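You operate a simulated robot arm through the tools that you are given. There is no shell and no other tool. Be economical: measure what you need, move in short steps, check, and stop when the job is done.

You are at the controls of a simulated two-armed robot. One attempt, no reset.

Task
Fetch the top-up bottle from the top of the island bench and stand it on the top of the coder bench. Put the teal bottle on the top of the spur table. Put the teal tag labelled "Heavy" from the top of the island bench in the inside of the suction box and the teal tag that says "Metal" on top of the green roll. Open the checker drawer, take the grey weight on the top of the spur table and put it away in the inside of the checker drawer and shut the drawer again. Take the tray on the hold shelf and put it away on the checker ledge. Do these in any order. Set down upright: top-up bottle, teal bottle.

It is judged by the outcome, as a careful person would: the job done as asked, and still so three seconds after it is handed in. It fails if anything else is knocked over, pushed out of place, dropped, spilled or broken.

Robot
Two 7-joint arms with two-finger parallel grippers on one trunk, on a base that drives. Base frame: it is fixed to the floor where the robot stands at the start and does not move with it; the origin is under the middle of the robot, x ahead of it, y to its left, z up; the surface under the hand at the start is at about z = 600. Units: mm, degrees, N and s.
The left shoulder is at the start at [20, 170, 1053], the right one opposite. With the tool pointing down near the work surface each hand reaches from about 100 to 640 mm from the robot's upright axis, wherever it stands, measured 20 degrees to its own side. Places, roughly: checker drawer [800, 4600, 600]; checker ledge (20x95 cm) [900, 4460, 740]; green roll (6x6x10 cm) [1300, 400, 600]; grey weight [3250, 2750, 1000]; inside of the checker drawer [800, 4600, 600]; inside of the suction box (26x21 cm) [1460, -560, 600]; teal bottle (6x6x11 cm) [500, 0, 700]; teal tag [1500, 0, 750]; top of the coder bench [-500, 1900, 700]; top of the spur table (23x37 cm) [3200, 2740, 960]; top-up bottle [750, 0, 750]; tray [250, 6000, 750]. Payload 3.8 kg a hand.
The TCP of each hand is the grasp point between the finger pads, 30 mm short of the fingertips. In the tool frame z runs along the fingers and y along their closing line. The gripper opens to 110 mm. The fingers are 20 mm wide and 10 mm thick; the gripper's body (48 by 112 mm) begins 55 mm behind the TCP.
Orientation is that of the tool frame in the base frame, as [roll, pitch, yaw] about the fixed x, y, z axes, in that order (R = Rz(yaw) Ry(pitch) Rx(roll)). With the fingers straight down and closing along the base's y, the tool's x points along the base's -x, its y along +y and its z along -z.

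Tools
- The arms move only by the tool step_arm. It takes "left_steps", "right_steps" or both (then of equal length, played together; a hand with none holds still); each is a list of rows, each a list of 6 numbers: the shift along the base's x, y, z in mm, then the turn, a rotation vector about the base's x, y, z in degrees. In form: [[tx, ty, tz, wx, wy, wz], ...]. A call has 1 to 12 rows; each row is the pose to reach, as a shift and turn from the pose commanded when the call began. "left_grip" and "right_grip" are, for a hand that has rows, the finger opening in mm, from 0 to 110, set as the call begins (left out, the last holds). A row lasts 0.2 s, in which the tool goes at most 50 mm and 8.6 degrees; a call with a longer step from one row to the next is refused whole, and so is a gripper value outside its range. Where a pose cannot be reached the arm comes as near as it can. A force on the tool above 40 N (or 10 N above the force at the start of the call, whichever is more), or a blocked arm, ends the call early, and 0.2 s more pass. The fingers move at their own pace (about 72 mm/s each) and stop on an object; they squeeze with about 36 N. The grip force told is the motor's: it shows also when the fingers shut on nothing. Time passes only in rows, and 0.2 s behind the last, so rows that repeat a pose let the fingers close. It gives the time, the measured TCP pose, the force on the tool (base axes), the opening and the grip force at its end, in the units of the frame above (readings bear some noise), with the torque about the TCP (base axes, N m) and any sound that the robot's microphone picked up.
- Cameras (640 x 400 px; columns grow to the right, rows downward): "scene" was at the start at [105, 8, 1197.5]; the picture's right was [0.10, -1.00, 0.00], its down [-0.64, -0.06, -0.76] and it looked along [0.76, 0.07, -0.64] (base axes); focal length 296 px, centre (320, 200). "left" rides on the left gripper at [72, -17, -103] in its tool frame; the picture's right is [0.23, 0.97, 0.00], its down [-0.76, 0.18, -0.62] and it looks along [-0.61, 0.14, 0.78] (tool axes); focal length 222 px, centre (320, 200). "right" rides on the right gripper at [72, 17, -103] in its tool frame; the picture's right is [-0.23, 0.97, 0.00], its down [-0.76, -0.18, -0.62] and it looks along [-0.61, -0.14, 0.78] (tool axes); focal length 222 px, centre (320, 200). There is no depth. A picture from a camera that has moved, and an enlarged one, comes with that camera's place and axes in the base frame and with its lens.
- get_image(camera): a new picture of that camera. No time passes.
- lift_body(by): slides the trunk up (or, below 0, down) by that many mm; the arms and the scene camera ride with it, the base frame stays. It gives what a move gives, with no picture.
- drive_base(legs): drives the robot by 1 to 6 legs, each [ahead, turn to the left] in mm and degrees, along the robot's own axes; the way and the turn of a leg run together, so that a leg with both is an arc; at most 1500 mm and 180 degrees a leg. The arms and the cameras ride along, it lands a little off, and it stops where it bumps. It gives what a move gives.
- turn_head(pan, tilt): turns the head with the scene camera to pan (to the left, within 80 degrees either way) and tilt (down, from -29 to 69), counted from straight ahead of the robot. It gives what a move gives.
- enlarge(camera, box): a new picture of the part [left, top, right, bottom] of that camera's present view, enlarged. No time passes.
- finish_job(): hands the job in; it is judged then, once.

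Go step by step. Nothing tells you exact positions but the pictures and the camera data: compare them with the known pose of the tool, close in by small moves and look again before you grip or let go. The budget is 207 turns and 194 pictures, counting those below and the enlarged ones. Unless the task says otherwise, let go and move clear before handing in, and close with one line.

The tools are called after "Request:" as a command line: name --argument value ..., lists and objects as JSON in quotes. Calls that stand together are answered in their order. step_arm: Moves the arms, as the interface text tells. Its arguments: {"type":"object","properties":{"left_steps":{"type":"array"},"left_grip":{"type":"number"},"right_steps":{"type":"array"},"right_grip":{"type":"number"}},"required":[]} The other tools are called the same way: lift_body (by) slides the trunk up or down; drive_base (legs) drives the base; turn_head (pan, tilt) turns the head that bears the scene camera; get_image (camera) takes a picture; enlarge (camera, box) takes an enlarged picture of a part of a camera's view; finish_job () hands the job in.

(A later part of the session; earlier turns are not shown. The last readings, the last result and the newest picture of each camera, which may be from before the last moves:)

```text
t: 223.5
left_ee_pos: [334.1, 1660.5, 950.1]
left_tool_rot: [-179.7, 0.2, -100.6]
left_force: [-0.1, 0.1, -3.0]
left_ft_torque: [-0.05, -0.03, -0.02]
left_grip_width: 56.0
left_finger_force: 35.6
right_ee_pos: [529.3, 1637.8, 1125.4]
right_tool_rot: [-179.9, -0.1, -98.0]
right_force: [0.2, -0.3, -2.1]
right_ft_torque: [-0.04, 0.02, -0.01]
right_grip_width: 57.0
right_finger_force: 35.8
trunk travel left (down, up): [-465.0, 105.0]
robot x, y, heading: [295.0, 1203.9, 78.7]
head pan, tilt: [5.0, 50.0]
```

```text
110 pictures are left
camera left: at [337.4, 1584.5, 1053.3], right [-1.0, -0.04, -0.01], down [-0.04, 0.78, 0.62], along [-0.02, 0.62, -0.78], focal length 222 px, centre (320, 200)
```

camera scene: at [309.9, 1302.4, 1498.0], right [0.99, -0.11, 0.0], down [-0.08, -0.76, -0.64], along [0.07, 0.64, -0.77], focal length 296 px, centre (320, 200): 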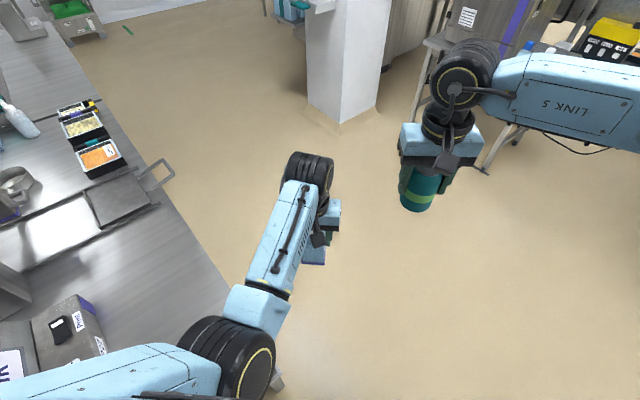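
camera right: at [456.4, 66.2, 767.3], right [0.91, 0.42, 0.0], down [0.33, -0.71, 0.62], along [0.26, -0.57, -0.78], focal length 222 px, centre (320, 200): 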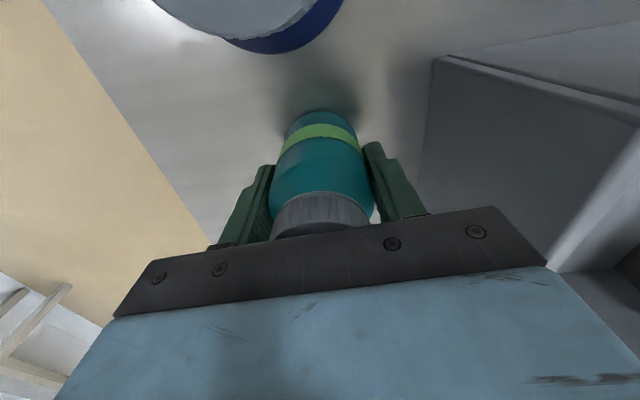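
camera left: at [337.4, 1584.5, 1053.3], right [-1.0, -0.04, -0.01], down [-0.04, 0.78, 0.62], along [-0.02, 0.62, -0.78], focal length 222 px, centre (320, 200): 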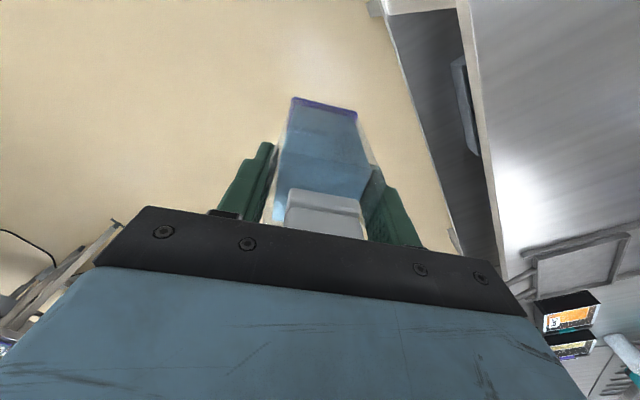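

My base touched the bench corner (its front reaches about 300 mm). I'll back off, sidestep to the right, square up and approach leaving ~335 mm to the edge.

Request:
drive_base --legs '[[-130, 0], [0, -49], [135, 0], [0, 97], [90, 0]]'

Request:
turn_head --pan 5 --tilt 50

Request:
get_image --camera "scene"

Request:
get_image --camera "left"

```text
t: 232.7
left_ee_pos: [21.9, 1545.6, 950.1]
left_tool_rot: [-179.8, 0.1, -52.5]
left_force: [-0.2, 0.4, -3.6]
left_ft_torque: [-0.06, -0.02, -0.02]
left_grip_width: 55.7
left_finger_force: 36.1
right_ee_pos: [168.7, 1678.2, 1123.4]
right_tool_rot: [-180.0, -0.1, -49.9]
right_force: [0.6, 0.2, -2.0]
right_ft_torque: [-0.06, -0.03, 0.03]
right_grip_width: 57.0
right_finger_force: 36.4
trunk travel left (down, up): [-465.0, 105.0]
robot x, y, heading: [338.3, 1216.1, 127.0]
head pan, tilt: [5.0, 50.0]
```

```text
t: 233.3
left_ee_pos: [23.1, 1545.4, 948.7]
left_tool_rot: [-179.6, 0.0, -52.4]
left_force: [-0.9, 0.0, -3.8]
left_ft_torque: [-0.03, -0.04, 0.0]
left_grip_width: 55.9
left_finger_force: 36.2
right_ee_pos: [167.6, 1679.6, 1124.8]
right_tool_rot: [-180.0, -0.1, -49.8]
right_force: [0.3, 0.0, -2.7]
right_ft_torque: [-0.03, -0.03, 0.01]
right_grip_width: 57.2
right_finger_force: 36.0
trunk travel left (down, up): [-465.0, 105.0]
robot x, y, heading: [336.0, 1217.7, 126.9]
head pan, tilt: [5.0, 50.0]
```

```text
109 pictures are left
camera scene: at [271.5, 1291.2, 1497.9], right [0.75, 0.67, 0.0], down [0.51, -0.57, -0.64], along [-0.43, 0.48, -0.77], focal length 296 px, centre (320, 200)
```

scene: 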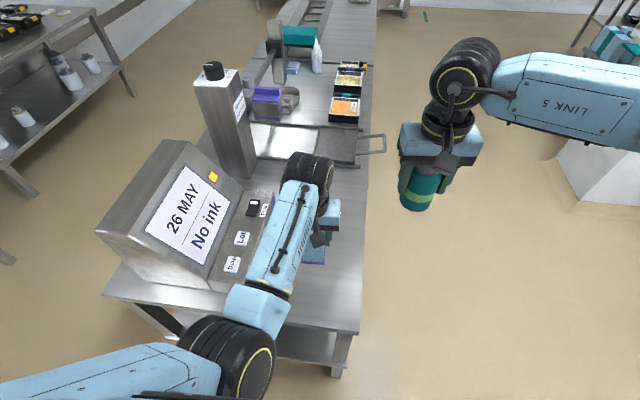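

```text
108 pictures are left
camera left: at [79.8, 1498.7, 1052.9], right [-0.63, -0.77, 0.0], down [-0.61, 0.49, 0.62], along [-0.48, 0.4, -0.78], focal length 222 px, centre (320, 200)
```

left: 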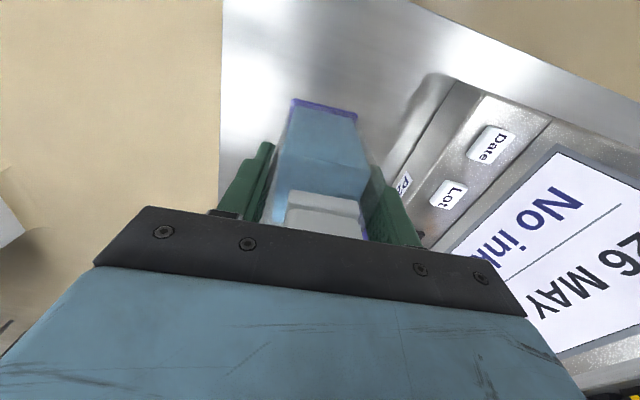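

The bottle hangs over a free spot about 125 mm from the right edge and 100 mm from the end. I'll lower with the trunk, then creep to contact.

Request:
lift_body --by -138

Request:
get_image --camera "left"

Request:
get_image --camera "scene"

```text
t: 235.0
left_ee_pos: [22.1, 1547.8, 816.4]
left_tool_rot: [-179.7, 0.5, -52.3]
left_force: [-1.6, -0.7, 26.0]
left_ft_torque: [-1.11, 0.36, -0.02]
left_grip_width: 55.7
left_finger_force: 35.8
right_ee_pos: [169.0, 1677.2, 988.0]
right_tool_rot: [179.9, 0.1, -49.8]
right_force: [0.6, 0.3, -2.5]
right_ft_torque: [0.02, -0.02, -0.02]
right_grip_width: 56.9
right_finger_force: 35.9
trunk travel left (down, up): [-327.0, 243.0]
robot x, y, heading: [337.3, 1218.4, 126.6]
head pan, tilt: [5.0, 50.0]
```

```text
107 pictures are left
camera left: at [80.3, 1499.0, 918.3], right [-0.63, -0.77, -0.01], down [-0.6, 0.49, 0.63], along [-0.48, 0.4, -0.78], focal length 222 px, centre (320, 200)
```

left: 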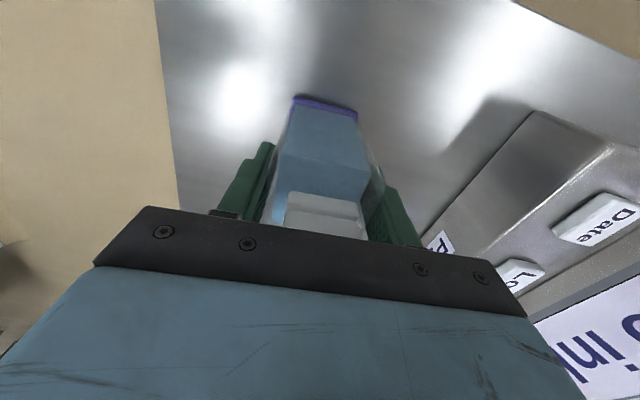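

```text
106 pictures are left
camera scene: at [272.9, 1289.7, 1360.5], right [0.75, 0.67, 0.0], down [0.51, -0.57, -0.64], along [-0.43, 0.48, -0.77], focal length 296 px, centre (320, 200)
```

scene: 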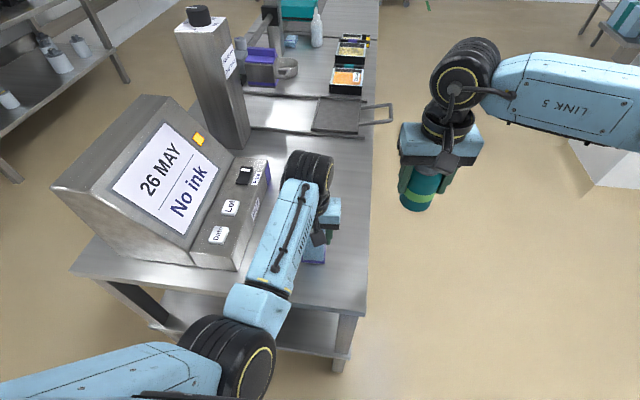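

It's standing on the bench with ~30 N. I'll ease up 3 mm and open.

Request:
lift_body --by 3

Request:
step_arm --left_steps '[[0, 0, 0, 0, 0, 0], [0, 0, 0, 0, 0, 0], [0, 0, 0, 0, 0, 0]]' --left_grip 90

Request:
get_image --camera "left"

```text
t: 235.5
left_ee_pos: [22.6, 1546.9, 815.0]
left_tool_rot: [-179.6, 0.4, -52.5]
left_force: [-2.1, 5.1, 12.9]
left_ft_torque: [0.64, 0.97, -0.19]
left_grip_width: 55.8
left_finger_force: 36.2
right_ee_pos: [170.3, 1677.2, 989.7]
right_tool_rot: [180.0, 0.0, -49.8]
right_force: [-0.4, -0.6, -1.6]
right_ft_torque: [0.01, 0.0, 0.0]
right_grip_width: 57.1
right_finger_force: 35.8
trunk travel left (down, up): [-330.0, 240.0]
robot x, y, heading: [339.5, 1218.6, 126.8]
head pan, tilt: [5.0, 50.0]
```

```text
t: 236.3
left_ee_pos: [22.0, 1544.7, 813.4]
left_tool_rot: [-179.8, -0.1, -52.3]
left_force: [1.7, -1.1, 3.2]
left_ft_torque: [0.06, 0.05, 0.02]
left_grip_width: 90.0
left_finger_force: 0.0
right_ee_pos: [168.4, 1677.9, 989.0]
right_tool_rot: [180.0, 0.1, -49.7]
right_force: [-0.1, -0.5, -1.3]
right_ft_torque: [0.0, 0.0, 0.02]
right_grip_width: 57.1
right_finger_force: 36.3
trunk travel left (down, up): [-330.0, 240.0]
robot x, y, heading: [335.7, 1218.4, 126.8]
head pan, tilt: [5.0, 50.0]
```

```text
105 pictures are left
camera left: at [80.4, 1498.0, 917.8], right [-0.63, -0.77, 0.0], down [-0.61, 0.49, 0.62], along [-0.48, 0.4, -0.78], focal length 222 px, centre (320, 200)
```

left: 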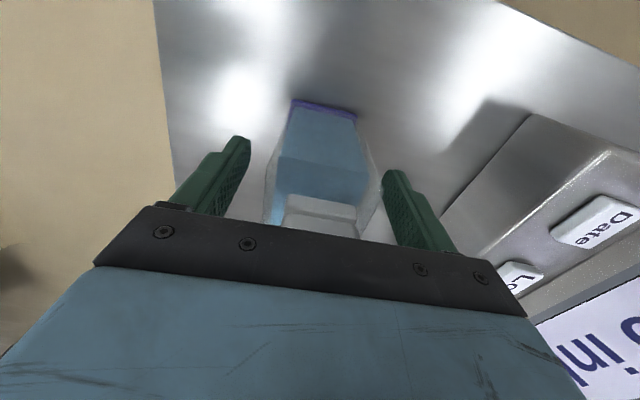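

Released and standing. Lift straight off with the trunk and check.

Request:
lift_body --by 180

Request:
get_image --camera "left"

```text
t: 238.3
left_ee_pos: [23.3, 1545.5, 994.0]
left_tool_rot: [-179.7, 0.1, -52.5]
left_force: [0.2, -0.1, 0.9]
left_ft_torque: [0.0, -0.01, 0.0]
left_grip_width: 89.7
left_finger_force: 0.1
right_ee_pos: [168.6, 1678.4, 1169.4]
right_tool_rot: [180.0, -0.1, -49.8]
right_force: [0.1, -0.3, -1.4]
right_ft_torque: [0.03, 0.0, 0.01]
right_grip_width: 57.1
right_finger_force: 36.2
trunk travel left (down, up): [-510.0, 60.0]
robot x, y, heading: [338.3, 1221.5, 126.9]
head pan, tilt: [5.0, 50.0]
```

```text
104 pictures are left
camera left: at [80.1, 1498.5, 1098.2], right [-0.63, -0.77, 0.0], down [-0.61, 0.49, 0.62], along [-0.48, 0.4, -0.78], focal length 222 px, centre (320, 200)
```

left: 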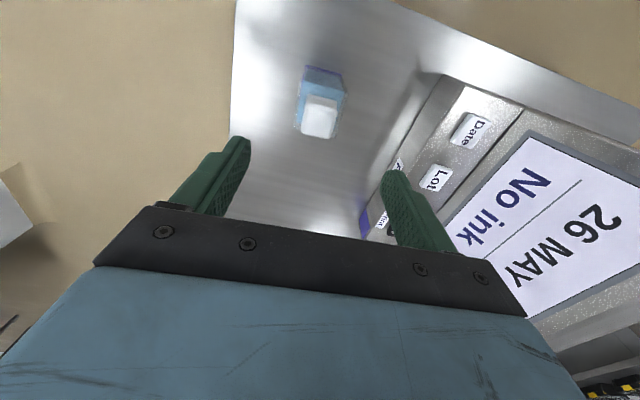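

Top-up bottle stands on the coder bench. Next I back off and turn towards the spur table at about (3200,2740) to survey the way.

Request:
drive_base --legs '[[-200, 0], [0, -97]]'

Request:
turn_head --pan 0 --tilt 15

Request:
get_image --camera "scene"

```text
t: 244.0
left_ee_pos: [820.2, 1330.2, 993.6]
left_tool_rot: [-179.8, 0.1, -149.1]
left_force: [0.0, -0.5, 0.0]
left_ft_torque: [-0.03, 0.0, 0.03]
left_grip_width: 90.1
left_finger_force: 0.1
right_ee_pos: [933.7, 1169.7, 1170.0]
right_tool_rot: [180.0, -0.1, -146.4]
right_force: [0.9, -0.7, -1.3]
right_ft_torque: [-0.02, 0.01, -0.02]
right_grip_width: 57.0
right_finger_force: 36.1
trunk travel left (down, up): [-510.0, 60.0]
robot x, y, heading: [456.6, 1059.1, 30.1]
head pan, tilt: [5.0, 50.0]
```

```text
t: 245.0
left_ee_pos: [819.4, 1330.5, 995.4]
left_tool_rot: [-179.7, 0.0, -149.1]
left_force: [-0.2, -0.1, 0.3]
left_ft_torque: [0.03, 0.01, 0.01]
left_grip_width: 89.8
left_finger_force: 0.0
right_ee_pos: [934.6, 1170.1, 1168.5]
right_tool_rot: [180.0, -0.3, -146.3]
right_force: [-0.4, -0.6, -2.0]
right_ft_torque: [-0.01, 0.0, 0.02]
right_grip_width: 57.1
right_finger_force: 36.7
trunk travel left (down, up): [-510.0, 60.0]
robot x, y, heading: [457.4, 1058.0, 30.2]
head pan, tilt: [0.0, 15.0]
```

```text
103 pictures are left
camera scene: at [554.2, 1114.7, 1596.7], right [0.5, -0.86, 0.0], down [-0.22, -0.13, -0.97], along [0.83, 0.49, -0.26], focal length 296 px, centre (320, 200)
```

scene: 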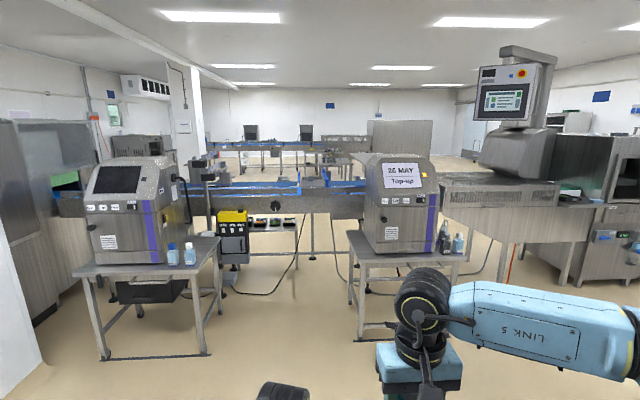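

Request:
enlarge --camera "scene" --box '[180, 130, 460, 300]'

```text
2.29 times, centred on (320, 215) of scene
camera zoom: at [554.2, 1114.7, 1596.7], right [0.5, -0.86, 0.0], down [-0.22, -0.13, -0.97], along [0.83, 0.49, -0.26], focal length 677 px, centre (320, 166)
```

zoom: 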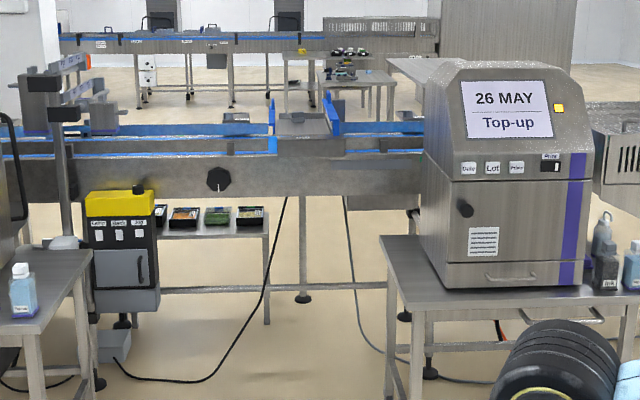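

The spur table seems to be at the conveyor between the two coder tables. I'll drive closer to the gap and look.

Request:
drive_base --legs '[[0, 8], [1500, 0], [150, -2]]'

Request:
turn_head --pan 0 --tilt 22

Request:
get_image --camera "scene"

```text
t: 254.0
left_ee_pos: [2092.5, 2378.1, 994.4]
left_tool_rot: [-179.6, 0.0, -143.5]
left_force: [-0.4, -0.2, -0.5]
left_ft_torque: [0.0, 0.01, -0.01]
left_grip_width: 89.8
left_finger_force: 0.1
right_ee_pos: [2221.3, 2229.3, 1169.6]
right_tool_rot: [-179.9, -0.1, -140.8]
right_force: [0.1, 0.2, -2.9]
right_ft_torque: [0.0, -0.01, -0.01]
right_grip_width: 56.9
right_finger_force: 35.9
trunk travel left (down, up): [-510.0, 60.0]
robot x, y, heading: [1755.9, 2068.2, 35.7]
head pan, tilt: [0.0, 15.0]
```

```text
t: 254.7
left_ee_pos: [2091.9, 2378.2, 994.7]
left_tool_rot: [-179.8, -0.1, -143.4]
left_force: [-0.7, -0.7, 0.8]
left_ft_torque: [0.0, -0.02, 0.01]
left_grip_width: 89.9
left_finger_force: 0.1
right_ee_pos: [2220.4, 2229.7, 1168.5]
right_tool_rot: [180.0, -0.1, -140.8]
right_force: [-0.3, 1.0, -1.9]
right_ft_torque: [-0.02, -0.02, -0.01]
right_grip_width: 56.7
right_finger_force: 36.0
trunk travel left (down, up): [-510.0, 60.0]
robot x, y, heading: [1756.5, 2071.1, 35.7]
head pan, tilt: [0.0, 22.0]
```

```text
101 pictures are left
camera scene: at [1848.2, 2136.6, 1585.4], right [0.59, -0.81, 0.0], down [-0.3, -0.22, -0.93], along [0.75, 0.54, -0.37], focal length 296 px, centre (320, 200)
```

scene: 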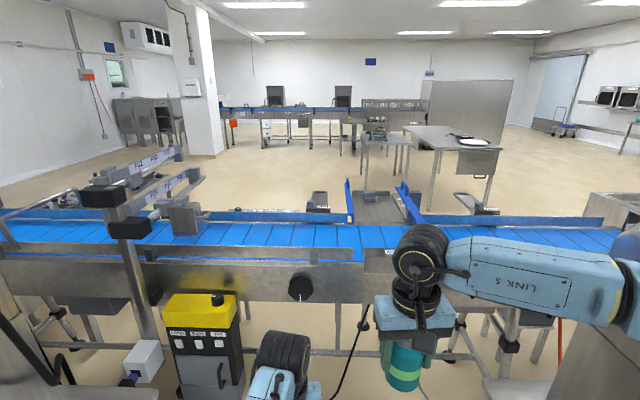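

The spur sticks out on the far side of the belt, so I must get round the conveyor. I'll look left for its end and the checker.

Request:
turn_head --pan 55 --tilt 20

Request:
get_image --camera "scene"

Request:
turn_head --pan -50 --tilt 20

Request:
get_image --camera "scene"

```text
t: 255.9
left_ee_pos: [2091.3, 2377.5, 995.0]
left_tool_rot: [-179.7, 0.0, -143.4]
left_force: [-0.3, 1.0, 0.0]
left_ft_torque: [-0.01, -0.04, 0.01]
left_grip_width: 90.3
left_finger_force: 0.1
right_ee_pos: [2219.4, 2229.6, 1168.3]
right_tool_rot: [-179.9, -0.1, -140.9]
right_force: [0.6, -0.2, -2.3]
right_ft_torque: [0.01, 0.04, -0.01]
right_grip_width: 57.2
right_finger_force: 35.8
trunk travel left (down, up): [-510.0, 60.0]
robot x, y, heading: [1757.4, 2070.3, 35.7]
head pan, tilt: [55.0, 20.0]
```

```text
100 pictures are left
camera scene: at [1771.6, 2175.4, 1588.6], right [1.0, 0.01, 0.0], down [0.0, -0.34, -0.94], along [-0.01, 0.94, -0.34], focal length 296 px, centre (320, 200)
```

scene: 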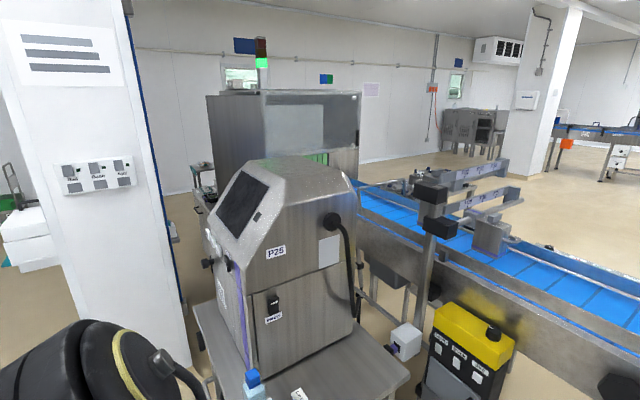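

```text
t: 257.7
left_ee_pos: [2091.3, 2378.3, 994.1]
left_tool_rot: [-179.7, 0.1, -143.5]
left_force: [-1.3, 0.0, 0.9]
left_ft_torque: [-0.02, -0.01, -0.05]
left_grip_width: 90.0
left_finger_force: 0.2
right_ee_pos: [2220.5, 2228.7, 1169.2]
right_tool_rot: [180.0, -0.1, -140.8]
right_force: [-0.2, 0.0, -2.0]
right_ft_torque: [-0.01, -0.01, -0.01]
right_grip_width: 56.7
right_finger_force: 35.6
trunk travel left (down, up): [-510.0, 60.0]
robot x, y, heading: [1756.0, 2072.6, 35.9]
head pan, tilt: [-50.0, 20.0]
```

```text
99 pictures are left
camera scene: at [1863.1, 2059.5, 1588.6], right [-0.24, -0.97, 0.0], down [-0.33, 0.08, -0.94], along [0.91, -0.23, -0.34], focal length 296 px, centre (320, 200)
```

scene: 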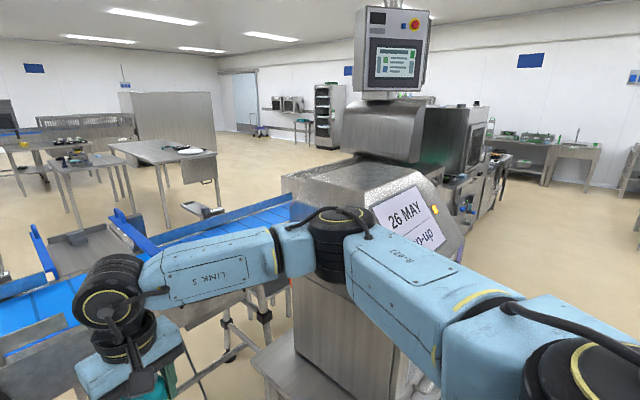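

The checker is at the left (near side) end of the line and the spur must be reached round that end. Before driving, I'll untangle the now-empty left arm: pitch the hand forward while raising it to free the wrist.

Request:
step_arm --left_steps '[[0, 0, 10, 4.4, -6.1, 0], [0, 0, 25, 8.8, -12.2, 0], [0, 0, 45, 13.2, -18.3, 0], [0, 0, 70, 17.6, -24.4, 0], [0, 0, 100, 22, -30.5, 0], [0, 0, 130, 26.3, -36.5, 0]]'

Request:
turn_head --pan 35 --tilt 45

Request:
get_image --camera "scene"

```text
t: 259.1
left_ee_pos: [2092.3, 2377.3, 1125.6]
left_tool_rot: [-178.9, 45.1, -143.1]
left_force: [-0.2, 0.3, -0.4]
left_ft_torque: [0.03, 0.0, -0.01]
left_grip_width: 89.9
left_finger_force: 0.1
right_ee_pos: [2221.0, 2230.3, 1168.9]
right_tool_rot: [180.0, 0.1, -140.7]
right_force: [-0.3, -1.1, -2.4]
right_ft_torque: [-0.03, 0.03, -0.05]
right_grip_width: 56.8
right_finger_force: 36.4
trunk travel left (down, up): [-510.0, 60.0]
robot x, y, heading: [1757.0, 2072.0, 35.8]
head pan, tilt: [-50.0, 20.0]
```

```text
t: 260.7
left_ee_pos: [2093.4, 2377.6, 1124.6]
left_tool_rot: [-179.0, 45.0, -143.1]
left_force: [1.2, 0.2, -0.4]
left_ft_torque: [0.0, -0.02, 0.01]
left_grip_width: 90.1
left_finger_force: 0.1
right_ee_pos: [2220.8, 2230.0, 1169.5]
right_tool_rot: [-179.9, -0.1, -140.8]
right_force: [-0.2, -0.4, -1.8]
right_ft_torque: [-0.01, -0.01, -0.03]
right_grip_width: 56.5
right_finger_force: 36.4
trunk travel left (down, up): [-510.0, 60.0]
robot x, y, heading: [1756.2, 2070.2, 35.8]
head pan, tilt: [35.0, 45.0]
```

```text
98 pictures are left
camera scene: at [1799.6, 2159.0, 1549.9], right [0.94, -0.33, 0.0], down [-0.23, -0.67, -0.71], along [0.23, 0.67, -0.71], focal length 296 px, centre (320, 200)
```

scene: 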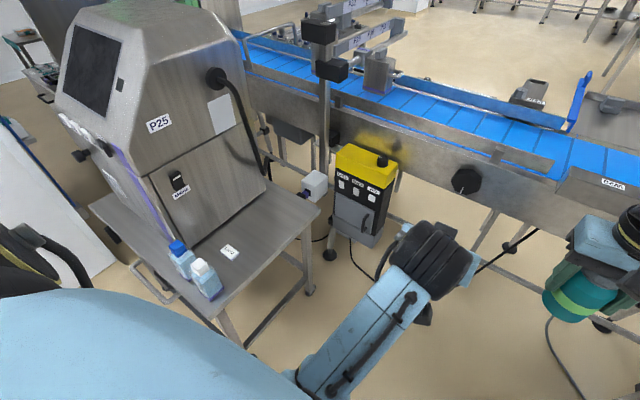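

That works. I'll back 500 mm into open floor before swinging the elbow, then raise and move the hand left.

Request:
drive_base --legs '[[-500, 0]]'

Request:
step_arm --left_steps '[[-5, 24, 28, 0, 0, 0], [-11, 48, 56, 0, 0, 0], [-16, 73, 84, 0, 0, 0], [-22, 98, 112, 0, 0, 0], [-27, 122, 140, 0, 0, 0]]'

Request:
get_image --camera "scene"

```text
t: 263.6
left_ee_pos: [1690.1, 2087.0, 1124.0]
left_tool_rot: [-178.9, 45.0, -143.1]
left_force: [0.1, 0.3, -1.0]
left_ft_torque: [-0.03, -0.01, -0.02]
left_grip_width: 90.0
left_finger_force: 0.1
right_ee_pos: [1817.6, 1940.2, 1169.6]
right_tool_rot: [-180.0, -0.1, -140.6]
right_force: [-0.4, -0.3, -2.2]
right_ft_torque: [0.03, 0.02, -0.03]
right_grip_width: 56.7
right_finger_force: 35.6
trunk travel left (down, up): [-510.0, 60.0]
robot x, y, heading: [1356.4, 1780.9, 36.1]
head pan, tilt: [35.0, 45.0]
```

```text
t: 264.8
left_ee_pos: [1663.8, 2209.0, 1264.5]
left_tool_rot: [-178.9, 45.0, -143.0]
left_force: [1.1, -0.1, 0.9]
left_ft_torque: [-0.06, 0.0, -0.02]
left_grip_width: 90.1
left_finger_force: 0.0
right_ee_pos: [1819.3, 1940.8, 1168.8]
right_tool_rot: [-180.0, -0.2, -140.6]
right_force: [0.2, -0.8, -1.3]
right_ft_torque: [0.0, -0.01, 0.0]
right_grip_width: 56.6
right_finger_force: 35.8
trunk travel left (down, up): [-510.0, 60.0]
robot x, y, heading: [1352.8, 1781.1, 35.8]
head pan, tilt: [35.0, 45.0]
```

```text
97 pictures are left
camera scene: at [1398.0, 1869.7, 1549.9], right [0.94, -0.33, 0.0], down [-0.23, -0.67, -0.71], along [0.23, 0.67, -0.71], focal length 296 px, centre (320, 200)
```

scene: 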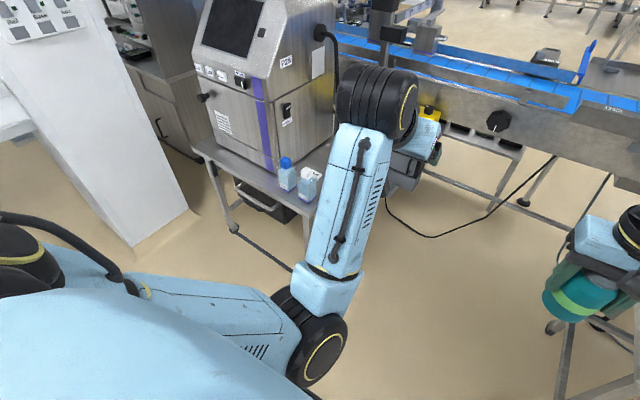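

The elbow is still inboard. I'll turn the tilted hand to point to my right, which forces the forearm to come from the left, as in its original posture.

Request:
step_arm --left_steps '[[0, 0, 0, 0, 0, -8], [0, 0, 0, 0, 0, -16], [0, 0, 0, 0, 0, -24], [0, 0, 0, 0, 0, -32], [0, 0, 0, 0, 0, -40], [0, 0, 0, 0, 0, -48], [0, 0, 0, 0, 0, -56], [0, 0, 0, 0, 0, -64], [0, 0, 0, 0, 0, -72], [0, 0, 0, 0, 0, -80], [0, 0, 0, 0, 0, -88]]'

Request:
get_image --camera "scene"

```text
t: 267.2
left_ee_pos: [1663.6, 2210.0, 1265.0]
left_tool_rot: [-179.0, 45.1, 128.8]
left_force: [0.3, 0.2, 0.3]
left_ft_torque: [0.01, -0.01, -0.01]
left_grip_width: 90.0
left_finger_force: 0.0
right_ee_pos: [1819.0, 1940.1, 1169.0]
right_tool_rot: [180.0, -0.1, -140.7]
right_force: [0.1, 0.3, -2.2]
right_ft_torque: [-0.04, 0.0, 0.0]
right_grip_width: 56.6
right_finger_force: 35.8
trunk travel left (down, up): [-510.0, 60.0]
robot x, y, heading: [1356.4, 1783.6, 36.0]
head pan, tilt: [35.0, 45.0]
```

```text
96 pictures are left
camera scene: at [1398.1, 1869.3, 1549.9], right [0.94, -0.33, 0.0], down [-0.23, -0.67, -0.71], along [0.23, 0.67, -0.71], focal length 296 px, centre (320, 200)
```

scene: 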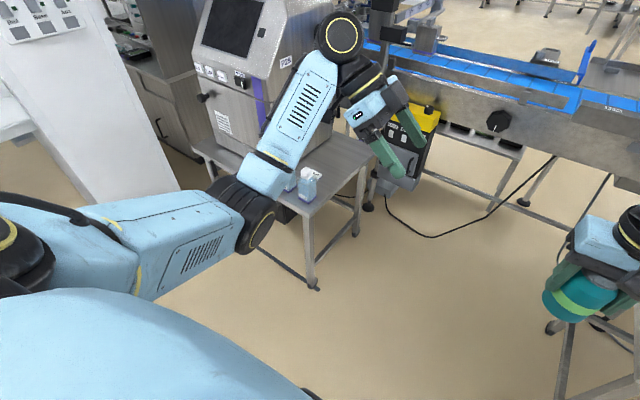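

The elbow is out on the left again. Now tip the fingers straight down, then turn the yaw back to normal.

Request:
step_arm --left_steps '[[0, 0, 0, 6, 4.4, 0], [0, 0, 0, 12, 8.8, 0], [0, 0, 0, 18.2, 13.2, 0], [0, 0, 0, 24.3, 17.7, 0], [0, 0, 0, 30.3, 22, 0], [0, 0, 0, 36.4, 26.5, 0]]'

Request:
step_arm --left_steps '[[0, 0, 0, 0, 0, 8], [0, 0, 0, 0, 0, 16], [0, 0, 0, 0, 0, 24], [0, 0, 0, 0, 0, 32], [0, 0, 0, 0, 0, 40], [0, 0, 0, 0, 0, 48], [0, 0, 0, 0, 0, 56], [0, 0, 0, 0, 0, 64], [0, 0, 0, 0, 0, 72], [0, 0, 0, 0, 0, 80], [0, 0, 0, 0, 0, 87]]'

Request:
get_image --camera "scene"

```text
t: 268.6
left_ee_pos: [1662.6, 2209.7, 1265.3]
left_tool_rot: [179.2, -0.2, 128.0]
left_force: [0.1, -0.8, -0.3]
left_ft_torque: [0.03, 0.02, -0.01]
left_grip_width: 89.6
left_finger_force: 0.1
right_ee_pos: [1819.6, 1939.2, 1168.8]
right_tool_rot: [-179.9, -0.1, -140.8]
right_force: [0.1, 0.4, -1.6]
right_ft_torque: [0.01, -0.02, 0.0]
right_grip_width: 56.9
right_finger_force: 36.7
trunk travel left (down, up): [-510.0, 60.0]
robot x, y, heading: [1350.3, 1779.7, 36.0]
head pan, tilt: [35.0, 45.0]
```

```text
t: 271.0
left_ee_pos: [1663.2, 2209.7, 1264.3]
left_tool_rot: [179.0, 0.0, -144.8]
left_force: [-0.3, 0.6, 0.2]
left_ft_torque: [0.02, 0.0, 0.01]
left_grip_width: 89.9
left_finger_force: 0.2
right_ee_pos: [1820.2, 1939.4, 1168.9]
right_tool_rot: [-179.9, -0.1, -140.7]
right_force: [0.1, 1.0, -2.4]
right_ft_torque: [-0.01, 0.02, 0.01]
right_grip_width: 56.8
right_finger_force: 35.9
trunk travel left (down, up): [-510.0, 60.0]
robot x, y, heading: [1355.6, 1782.0, 35.8]
head pan, tilt: [35.0, 45.0]
```

```text
95 pictures are left
camera scene: at [1397.9, 1869.0, 1549.9], right [0.94, -0.33, 0.0], down [-0.23, -0.67, -0.71], along [0.23, 0.67, -0.71], focal length 296 px, centre (320, 200)
```

scene: 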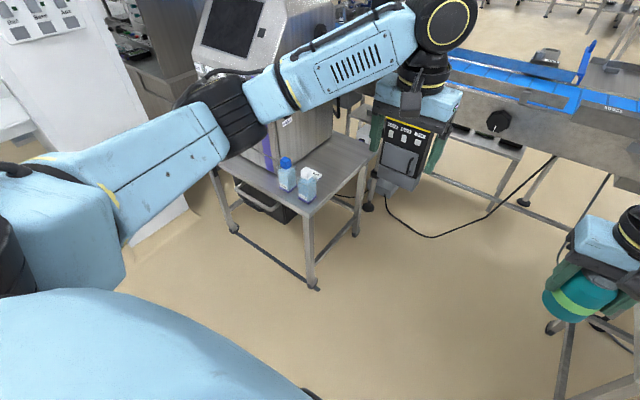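

The left arm is back to its original posture. Now I drive along the corridor past the pillar towards the checker.

Request:
drive_base --legs '[[0, 99], [1500, 0], [400, -9]]'

Request:
turn_head --pan -30 --tilt 20

Request:
get_image --camera "scene"

```text
t: 284.7
left_ee_pos: [-390.9, 3445.6, 1266.1]
left_tool_rot: [179.0, 0.0, -54.8]
left_force: [0.9, 0.3, 0.1]
left_ft_torque: [0.01, 0.01, -0.02]
left_grip_width: 90.1
left_finger_force: 0.0
right_ee_pos: [-123.3, 3601.7, 1169.8]
right_tool_rot: [180.0, -0.1, -50.6]
right_force: [0.4, 0.5, -1.9]
right_ft_torque: [0.0, -0.03, -0.01]
right_grip_width: 56.7
right_finger_force: 36.0
trunk travel left (down, up): [-510.0, 60.0]
robot x, y, heading: [36.2, 3138.5, 125.9]
head pan, tilt: [35.0, 45.0]
```

```text
t: 286.1
left_ee_pos: [-391.8, 3445.5, 1265.9]
left_tool_rot: [179.0, 0.0, -54.9]
left_force: [0.4, 1.3, -0.5]
left_ft_torque: [-0.04, 0.01, -0.02]
left_grip_width: 90.0
left_finger_force: 0.0
right_ee_pos: [-122.6, 3599.9, 1168.2]
right_tool_rot: [179.9, -0.1, -50.7]
right_force: [0.0, -1.5, -1.5]
right_ft_torque: [-0.03, -0.04, 0.01]
right_grip_width: 56.7
right_finger_force: 35.8
trunk travel left (down, up): [-510.0, 60.0]
robot x, y, heading: [42.0, 3139.2, 126.0]
head pan, tilt: [-30.0, 20.0]
```

```text
94 pictures are left
camera scene: at [15.9, 3247.6, 1588.6], right [0.99, 0.1, 0.0], down [0.04, -0.34, -0.94], along [-0.1, 0.93, -0.34], focal length 296 px, centre (320, 200)
```

scene: 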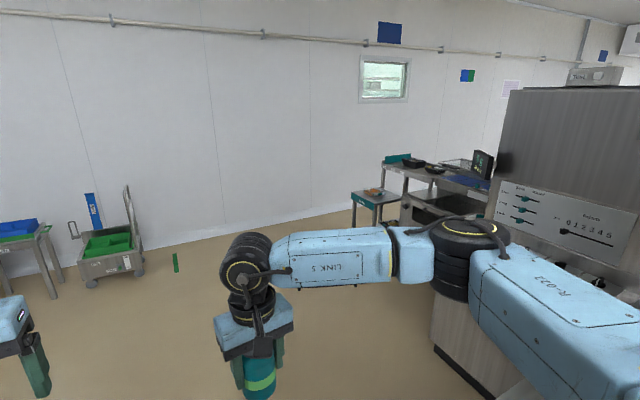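

The hold shelf and checker are ahead right. I'll drive further along and look at the checker's front and the passage beyond.

Request:
drive_base --legs '[[800, 0]]'

Request:
turn_head --pan -62 --tilt 22

Request:
get_image --camera "scene"

```text
t: 290.4
left_ee_pos: [-859.3, 4091.5, 1265.5]
left_tool_rot: [179.1, 0.0, -54.9]
left_force: [1.0, 1.1, 0.3]
left_ft_torque: [-0.02, 0.02, 0.01]
left_grip_width: 90.2
left_finger_force: 0.0
right_ee_pos: [-588.9, 4247.4, 1168.8]
right_tool_rot: [180.0, -0.1, -50.7]
right_force: [1.2, -0.5, -1.5]
right_ft_torque: [0.0, 0.0, 0.01]
right_grip_width: 56.4
right_finger_force: 35.9
trunk travel left (down, up): [-510.0, 60.0]
robot x, y, heading: [-429.4, 3781.6, 126.1]
head pan, tilt: [-30.0, 20.0]
```

```text
t: 291.3
left_ee_pos: [-858.6, 4092.3, 1265.2]
left_tool_rot: [179.1, 0.0, -54.9]
left_force: [0.2, -0.5, 0.2]
left_ft_torque: [0.0, -0.01, -0.03]
left_grip_width: 89.9
left_finger_force: 0.1
right_ee_pos: [-588.6, 4247.7, 1168.7]
right_tool_rot: [-179.9, -0.1, -50.7]
right_force: [-0.1, 0.0, -1.9]
right_ft_torque: [-0.01, -0.03, 0.02]
right_grip_width: 56.4
right_finger_force: 35.9
trunk travel left (down, up): [-510.0, 60.0]
robot x, y, heading: [-427.2, 3785.0, 125.7]
head pan, tilt: [-62.0, 22.0]
```

```text
93 pictures are left
camera scene: at [-400.9, 3883.9, 1585.4], right [0.9, -0.44, 0.0], down [-0.16, -0.34, -0.93], along [0.41, 0.83, -0.37], focal length 296 px, centre (320, 200)
```

scene: 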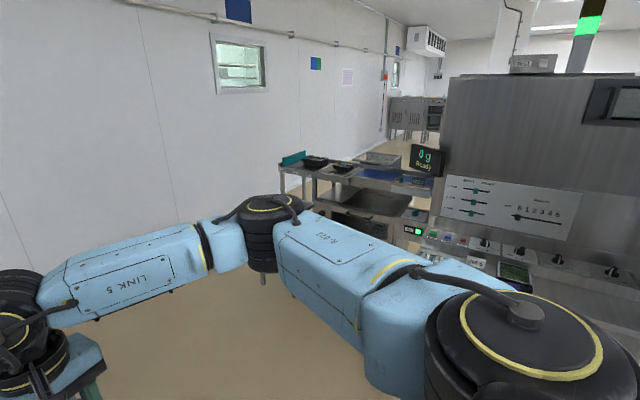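

Request:
enlarge --camera "scene" --box '[250, 120, 470, 260]'

Request:
enlarge --camera "scene" --box '[400, 170, 640, 320]'

```text
2.86 times, centred on (360, 190) of scene
camera zoom: at [-400.9, 3883.9, 1585.4], right [0.9, -0.44, 0.0], down [-0.16, -0.34, -0.93], along [0.41, 0.83, -0.37], focal length 846 px, centre (206, 229)
```

zoom: 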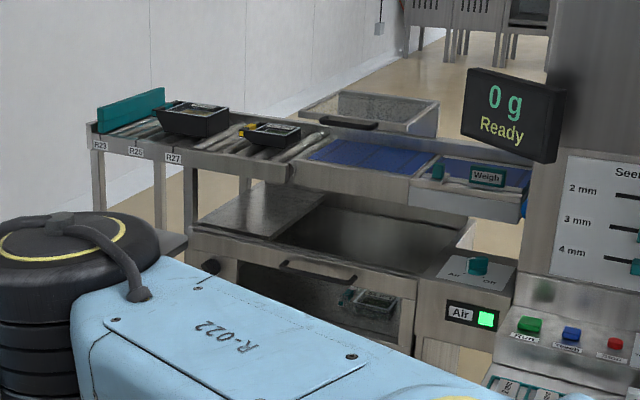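

```text
2.67 times, centred on (520, 245) of scene
camera zoom: at [-400.9, 3883.9, 1585.4], right [0.9, -0.44, 0.0], down [-0.16, -0.34, -0.93], along [0.41, 0.83, -0.37], focal length 790 px, centre (-213, 80)
```

zoom: 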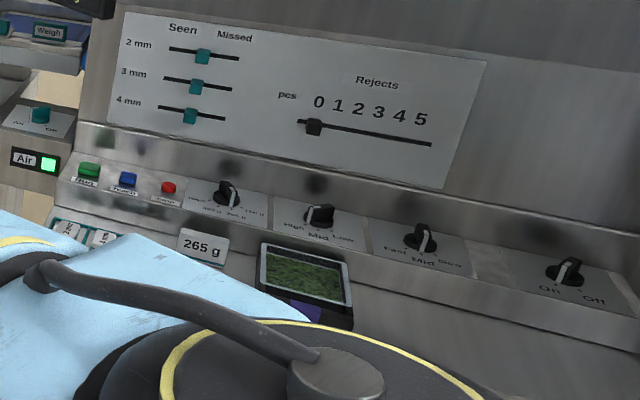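

The line continues left with a weigher and a roller conveyor holding trays. I need to see whether there's a way round its left end, so I'll turn towards it and look between my arms.

Request:
drive_base --legs '[[0, -51], [500, 0]]'

Request:
turn_head --pan -5 --tilt 25

Request:
get_image --camera "scene"

```text
t: 296.6
left_ee_pos: [-335.6, 4794.8, 1265.8]
left_tool_rot: [179.0, 0.1, -105.6]
left_force: [0.3, -0.3, 0.0]
left_ft_torque: [0.02, -0.01, -0.02]
left_grip_width: 89.9
left_finger_force: 0.1
right_ee_pos: [-43.3, 4684.2, 1169.7]
right_tool_rot: [-180.0, -0.1, -101.3]
right_force: [-0.6, 0.8, -2.1]
right_ft_torque: [-0.03, 0.04, 0.0]
right_grip_width: 56.4
right_finger_force: 35.8
trunk travel left (down, up): [-510.0, 60.0]
robot x, y, heading: [-299.2, 4267.8, 75.2]
head pan, tilt: [-62.0, 22.0]
```

```text
t: 297.8
left_ee_pos: [-335.5, 4794.0, 1266.2]
left_tool_rot: [179.0, 0.1, -105.5]
left_force: [-0.2, 0.0, -1.0]
left_ft_torque: [0.0, -0.01, 0.01]
left_grip_width: 90.0
left_finger_force: 0.0
right_ee_pos: [-43.9, 4685.1, 1169.3]
right_tool_rot: [179.9, -0.1, -101.3]
right_force: [-0.2, -0.1, -2.3]
right_ft_torque: [-0.03, 0.02, 0.01]
right_grip_width: 56.4
right_finger_force: 35.9
trunk travel left (down, up): [-510.0, 60.0]
robot x, y, heading: [-301.0, 4265.4, 75.0]
head pan, tilt: [-5.0, 25.0]
```

```text
90 pictures are left
camera scene: at [-265.2, 4373.9, 1580.5], right [0.94, -0.34, 0.0], down [-0.14, -0.4, -0.91], along [0.31, 0.85, -0.42], focal length 296 px, centre (320, 200)
```

scene: 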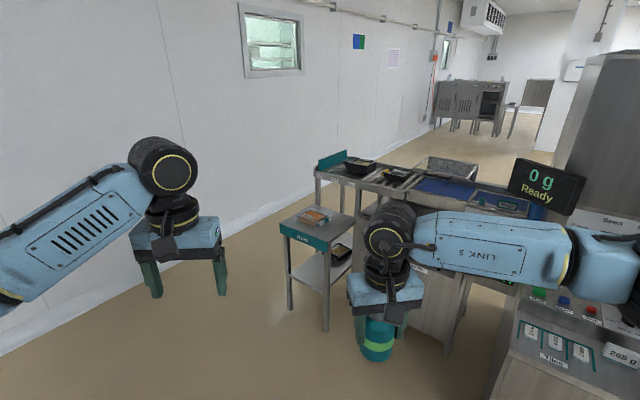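

The gap at the wall is too narrow; I'll go round the right end for the spur. While here, let me look at the hold shelf's tray and do that with the free left hand.

Request:
enlarge --camera "scene" --box '[260, 190, 380, 270]'

Request:
enlarge --camera "scene" --box '[480, 240, 640, 380]'

```text
5.00 times, centred on (320, 230) of scene
camera zoom: at [-265.2, 4373.9, 1580.5], right [0.94, -0.34, 0.0], down [-0.14, -0.4, -0.91], along [0.31, 0.85, -0.42], focal length 1481 px, centre (320, 50)
```

zoom: 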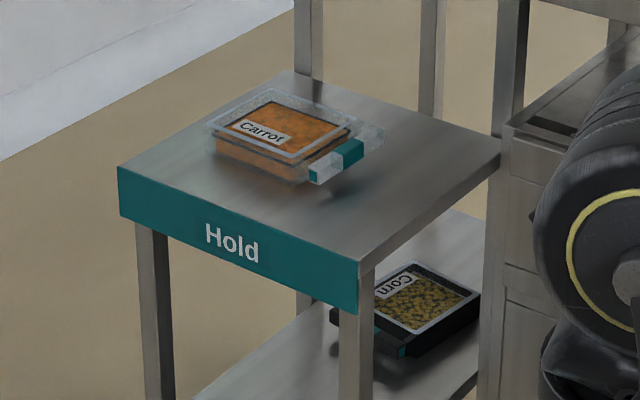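

```text
2.86 times, centred on (560, 310) of scene
camera zoom: at [-265.2, 4373.9, 1580.5], right [0.94, -0.34, 0.0], down [-0.14, -0.4, -0.91], along [0.31, 0.85, -0.42], focal length 846 px, centre (-366, -114)
```

zoom: 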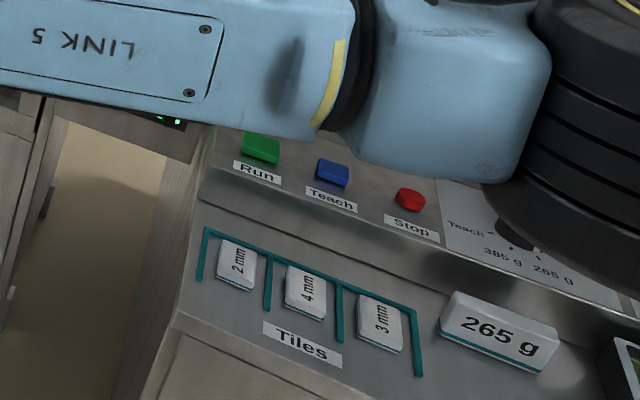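

The "Carrot" tray sits on the Hold shelf top at roughly (250,5830). I'll drive up in front of that shelf, facing it squarely (heading 36°).

Request:
drive_base --legs '[[0, 3.5], [1130, 0], [0, -42.5]]'

Request:
turn_head --pan 10 --tilt 50

Request:
get_image --camera "scene"

```text
t: 306.0
left_ee_pos: [220.1, 5808.7, 1264.5]
left_tool_rot: [178.9, 0.1, -144.2]
left_force: [0.4, -0.3, -0.3]
left_ft_torque: [-0.02, 0.02, 0.04]
left_grip_width: 89.9
left_finger_force: 0.0
right_ee_pos: [378.6, 5543.6, 1170.2]
right_tool_rot: [-180.0, -0.1, -139.8]
right_force: [0.2, 0.2, -2.8]
right_ft_torque: [-0.02, -0.01, 0.02]
right_grip_width: 56.8
right_finger_force: 35.5
trunk travel left (down, up): [-510.0, 60.0]
robot x, y, heading: [-81.3, 5376.6, 36.8]
head pan, tilt: [-5.0, 25.0]
```

```text
t: 306.9
left_ee_pos: [220.2, 5809.3, 1265.3]
left_tool_rot: [179.0, 0.0, -144.1]
left_force: [-0.6, -0.4, 0.8]
left_ft_torque: [0.0, 0.01, -0.01]
left_grip_width: 89.9
left_finger_force: 0.0
right_ee_pos: [378.8, 5542.5, 1170.2]
right_tool_rot: [-180.0, -0.2, -139.9]
right_force: [-1.4, -0.4, -1.7]
right_ft_torque: [0.0, 0.06, -0.04]
right_grip_width: 56.6
right_finger_force: 36.4
trunk travel left (down, up): [-510.0, 60.0]
robot x, y, heading: [-83.1, 5375.7, 36.5]
head pan, tilt: [10.0, 50.0]
```

```text
87 pictures are left
camera scene: at [-13.8, 5444.1, 1543.1], right [0.73, -0.69, 0.0], down [-0.53, -0.56, -0.64], along [0.44, 0.47, -0.77], focal length 296 px, centre (320, 200)
```

scene: 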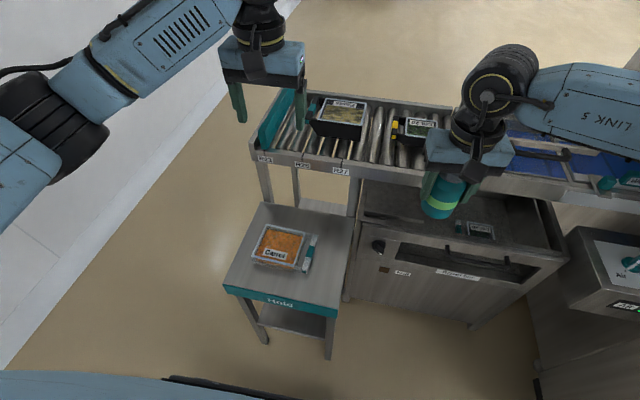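

Tray is at about (222,5890), top z≈732. I'll raise the bottle hand a little, lower the trunk 300 and look at the tray with the left wrist camera.

Request:
step_arm --right_steps '[[0, 0, 35, 0, 0, 0], [0, 0, 70, 0, 0, 0], [0, 0, 105, 0, 0, 0]]'

Request:
lift_body --by -310

Request:
get_image --camera "left"

Request:
get_image --camera "scene"

```text
t: 307.7
left_ee_pos: [219.1, 5810.8, 1265.0]
left_tool_rot: [179.0, 0.0, -144.1]
left_force: [-0.3, -0.5, -0.1]
left_ft_torque: [0.01, 0.04, -0.01]
left_grip_width: 89.9
left_finger_force: 0.1
right_ee_pos: [379.5, 5541.8, 1275.8]
right_tool_rot: [180.0, 0.0, -139.9]
right_force: [0.1, 0.0, -1.6]
right_ft_torque: [0.01, 0.01, -0.01]
right_grip_width: 56.9
right_finger_force: 36.2
trunk travel left (down, up): [-510.0, 60.0]
robot x, y, heading: [-84.3, 5374.7, 36.5]
head pan, tilt: [10.0, 50.0]
```

```text
t: 310.8
left_ee_pos: [220.4, 5809.9, 955.2]
left_tool_rot: [179.0, 0.0, -144.3]
left_force: [-0.3, 0.2, -0.1]
left_ft_torque: [0.02, 0.02, 0.01]
left_grip_width: 89.7
left_finger_force: 0.2
right_ee_pos: [378.9, 5542.4, 965.7]
right_tool_rot: [179.9, 0.0, -140.0]
right_force: [-0.2, 0.7, -1.6]
right_ft_torque: [0.0, 0.02, -0.04]
right_grip_width: 56.6
right_finger_force: 35.9
trunk travel left (down, up): [-200.0, 370.0]
robot x, y, heading: [-87.4, 5376.2, 37.1]
head pan, tilt: [10.0, 50.0]
```

```text
86 pictures are left
camera left: at [171.9, 5751.8, 1058.4], right [-0.75, 0.66, 0.02], down [0.52, 0.58, 0.63], along [0.4, 0.48, -0.78], focal length 222 px, centre (320, 200)
```

left: 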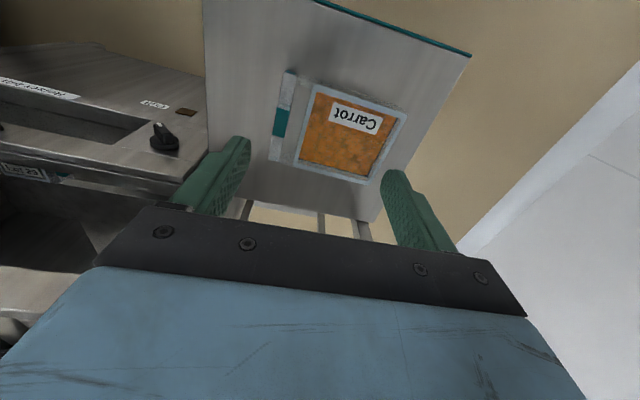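

```text
85 pictures are left
camera scene: at [-13.9, 5444.1, 1233.1], right [0.73, -0.69, 0.0], down [-0.53, -0.56, -0.64], along [0.44, 0.47, -0.77], focal length 296 px, centre (320, 200)
```

scene: 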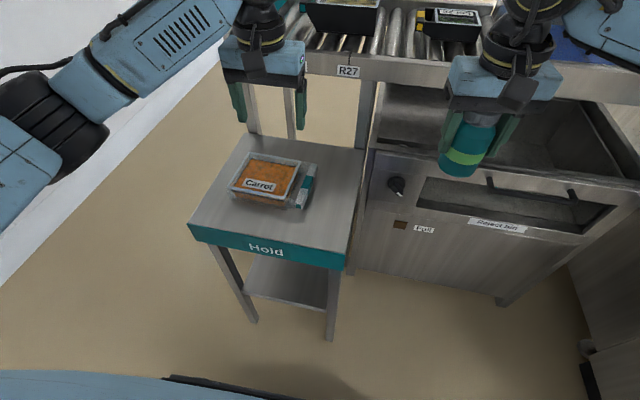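

Request:
enlarge --camera "left" --box '[240, 50, 440, 200]'

Request:
enlarge --camera "scene" --box '[200, 130, 360, 240]'

```text
2.67 times, centred on (340, 125) of left
camera zoom: at [171.9, 5751.8, 1058.4], right [-0.75, 0.66, 0.02], down [0.52, 0.58, 0.63], along [0.4, 0.48, -0.78], focal length 592 px, centre (267, 400)
```

zoom: 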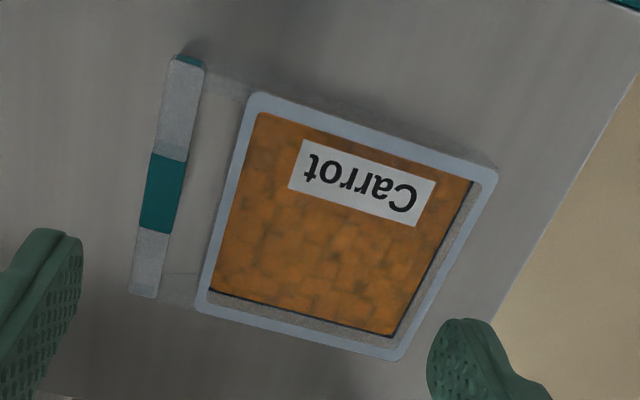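

```text
3.64 times, centred on (280, 185) of scene
camera zoom: at [-13.9, 5444.1, 1233.1], right [0.73, -0.69, 0.0], down [-0.53, -0.56, -0.64], along [0.44, 0.47, -0.77], focal length 1077 px, centre (466, 254)
```

zoom: 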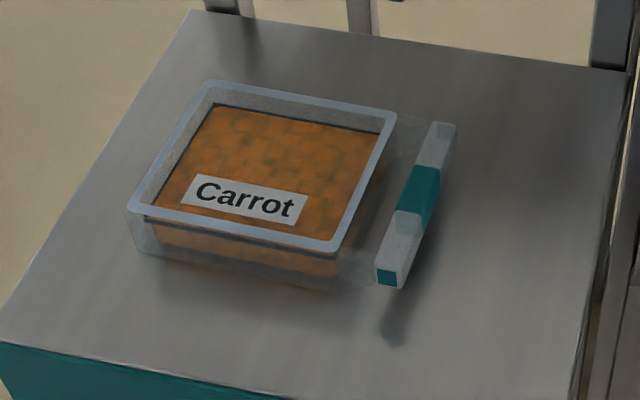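

The tray has a bar handle on its right with a teal grip at about (286.5,5807,730), running at 32°, with a ~25 mm gap to the tub. I'll go above it with a narrow opening.

Request:
step_arm --left_steps '[[16, -1, -30, -0.4, -0.3, -2], [33, -2, -65, -0.8, -0.6, -4], [50, -3, -100, -0.8, -0.6, -4], [66, -3, -135, -0.8, -0.6, -4], [66, -3, -150, -0.8, -0.6, -4]]' --left_grip 36

Request:
get_image --camera "left"

Request:
enlarge --camera "scene" --box '[200, 110, 360, 240]'

```text
t: 312.0
left_ee_pos: [285.6, 5806.7, 805.4]
left_tool_rot: [-179.9, 0.1, -148.2]
left_force: [0.3, 0.5, 0.3]
left_ft_torque: [0.02, 0.02, -0.03]
left_grip_width: 35.7
left_finger_force: 0.1
right_ee_pos: [378.9, 5543.0, 964.9]
right_tool_rot: [180.0, 0.0, -139.9]
right_force: [0.9, 0.7, -2.4]
right_ft_torque: [0.01, 0.05, 0.02]
right_grip_width: 56.6
right_finger_force: 35.6
trunk travel left (down, up): [-200.0, 370.0]
robot x, y, heading: [-83.2, 5379.1, 36.4]
head pan, tilt: [10.0, 50.0]
```

```text
82 pictures are left
camera left: at [233.7, 5754.0, 907.9], right [-0.71, 0.71, 0.0], down [0.55, 0.55, 0.62], along [0.44, 0.44, -0.78], focal length 222 px, centre (320, 200)
```

left: 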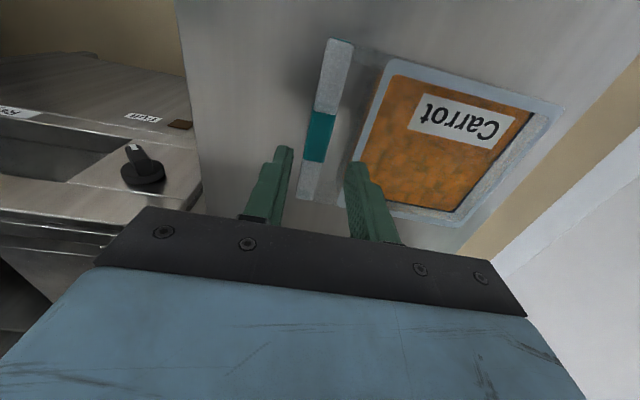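

```text
3.08 times, centred on (280, 175) of scene
camera zoom: at [-13.9, 5444.2, 1233.0], right [0.73, -0.69, 0.0], down [-0.53, -0.56, -0.64], along [0.44, 0.47, -0.77], focal length 911 px, centre (443, 277)
```

zoom: 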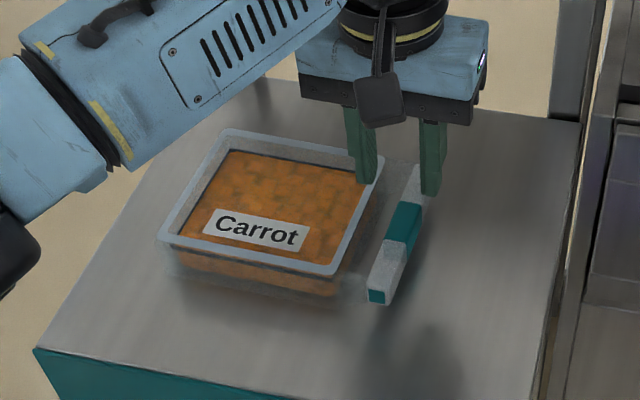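

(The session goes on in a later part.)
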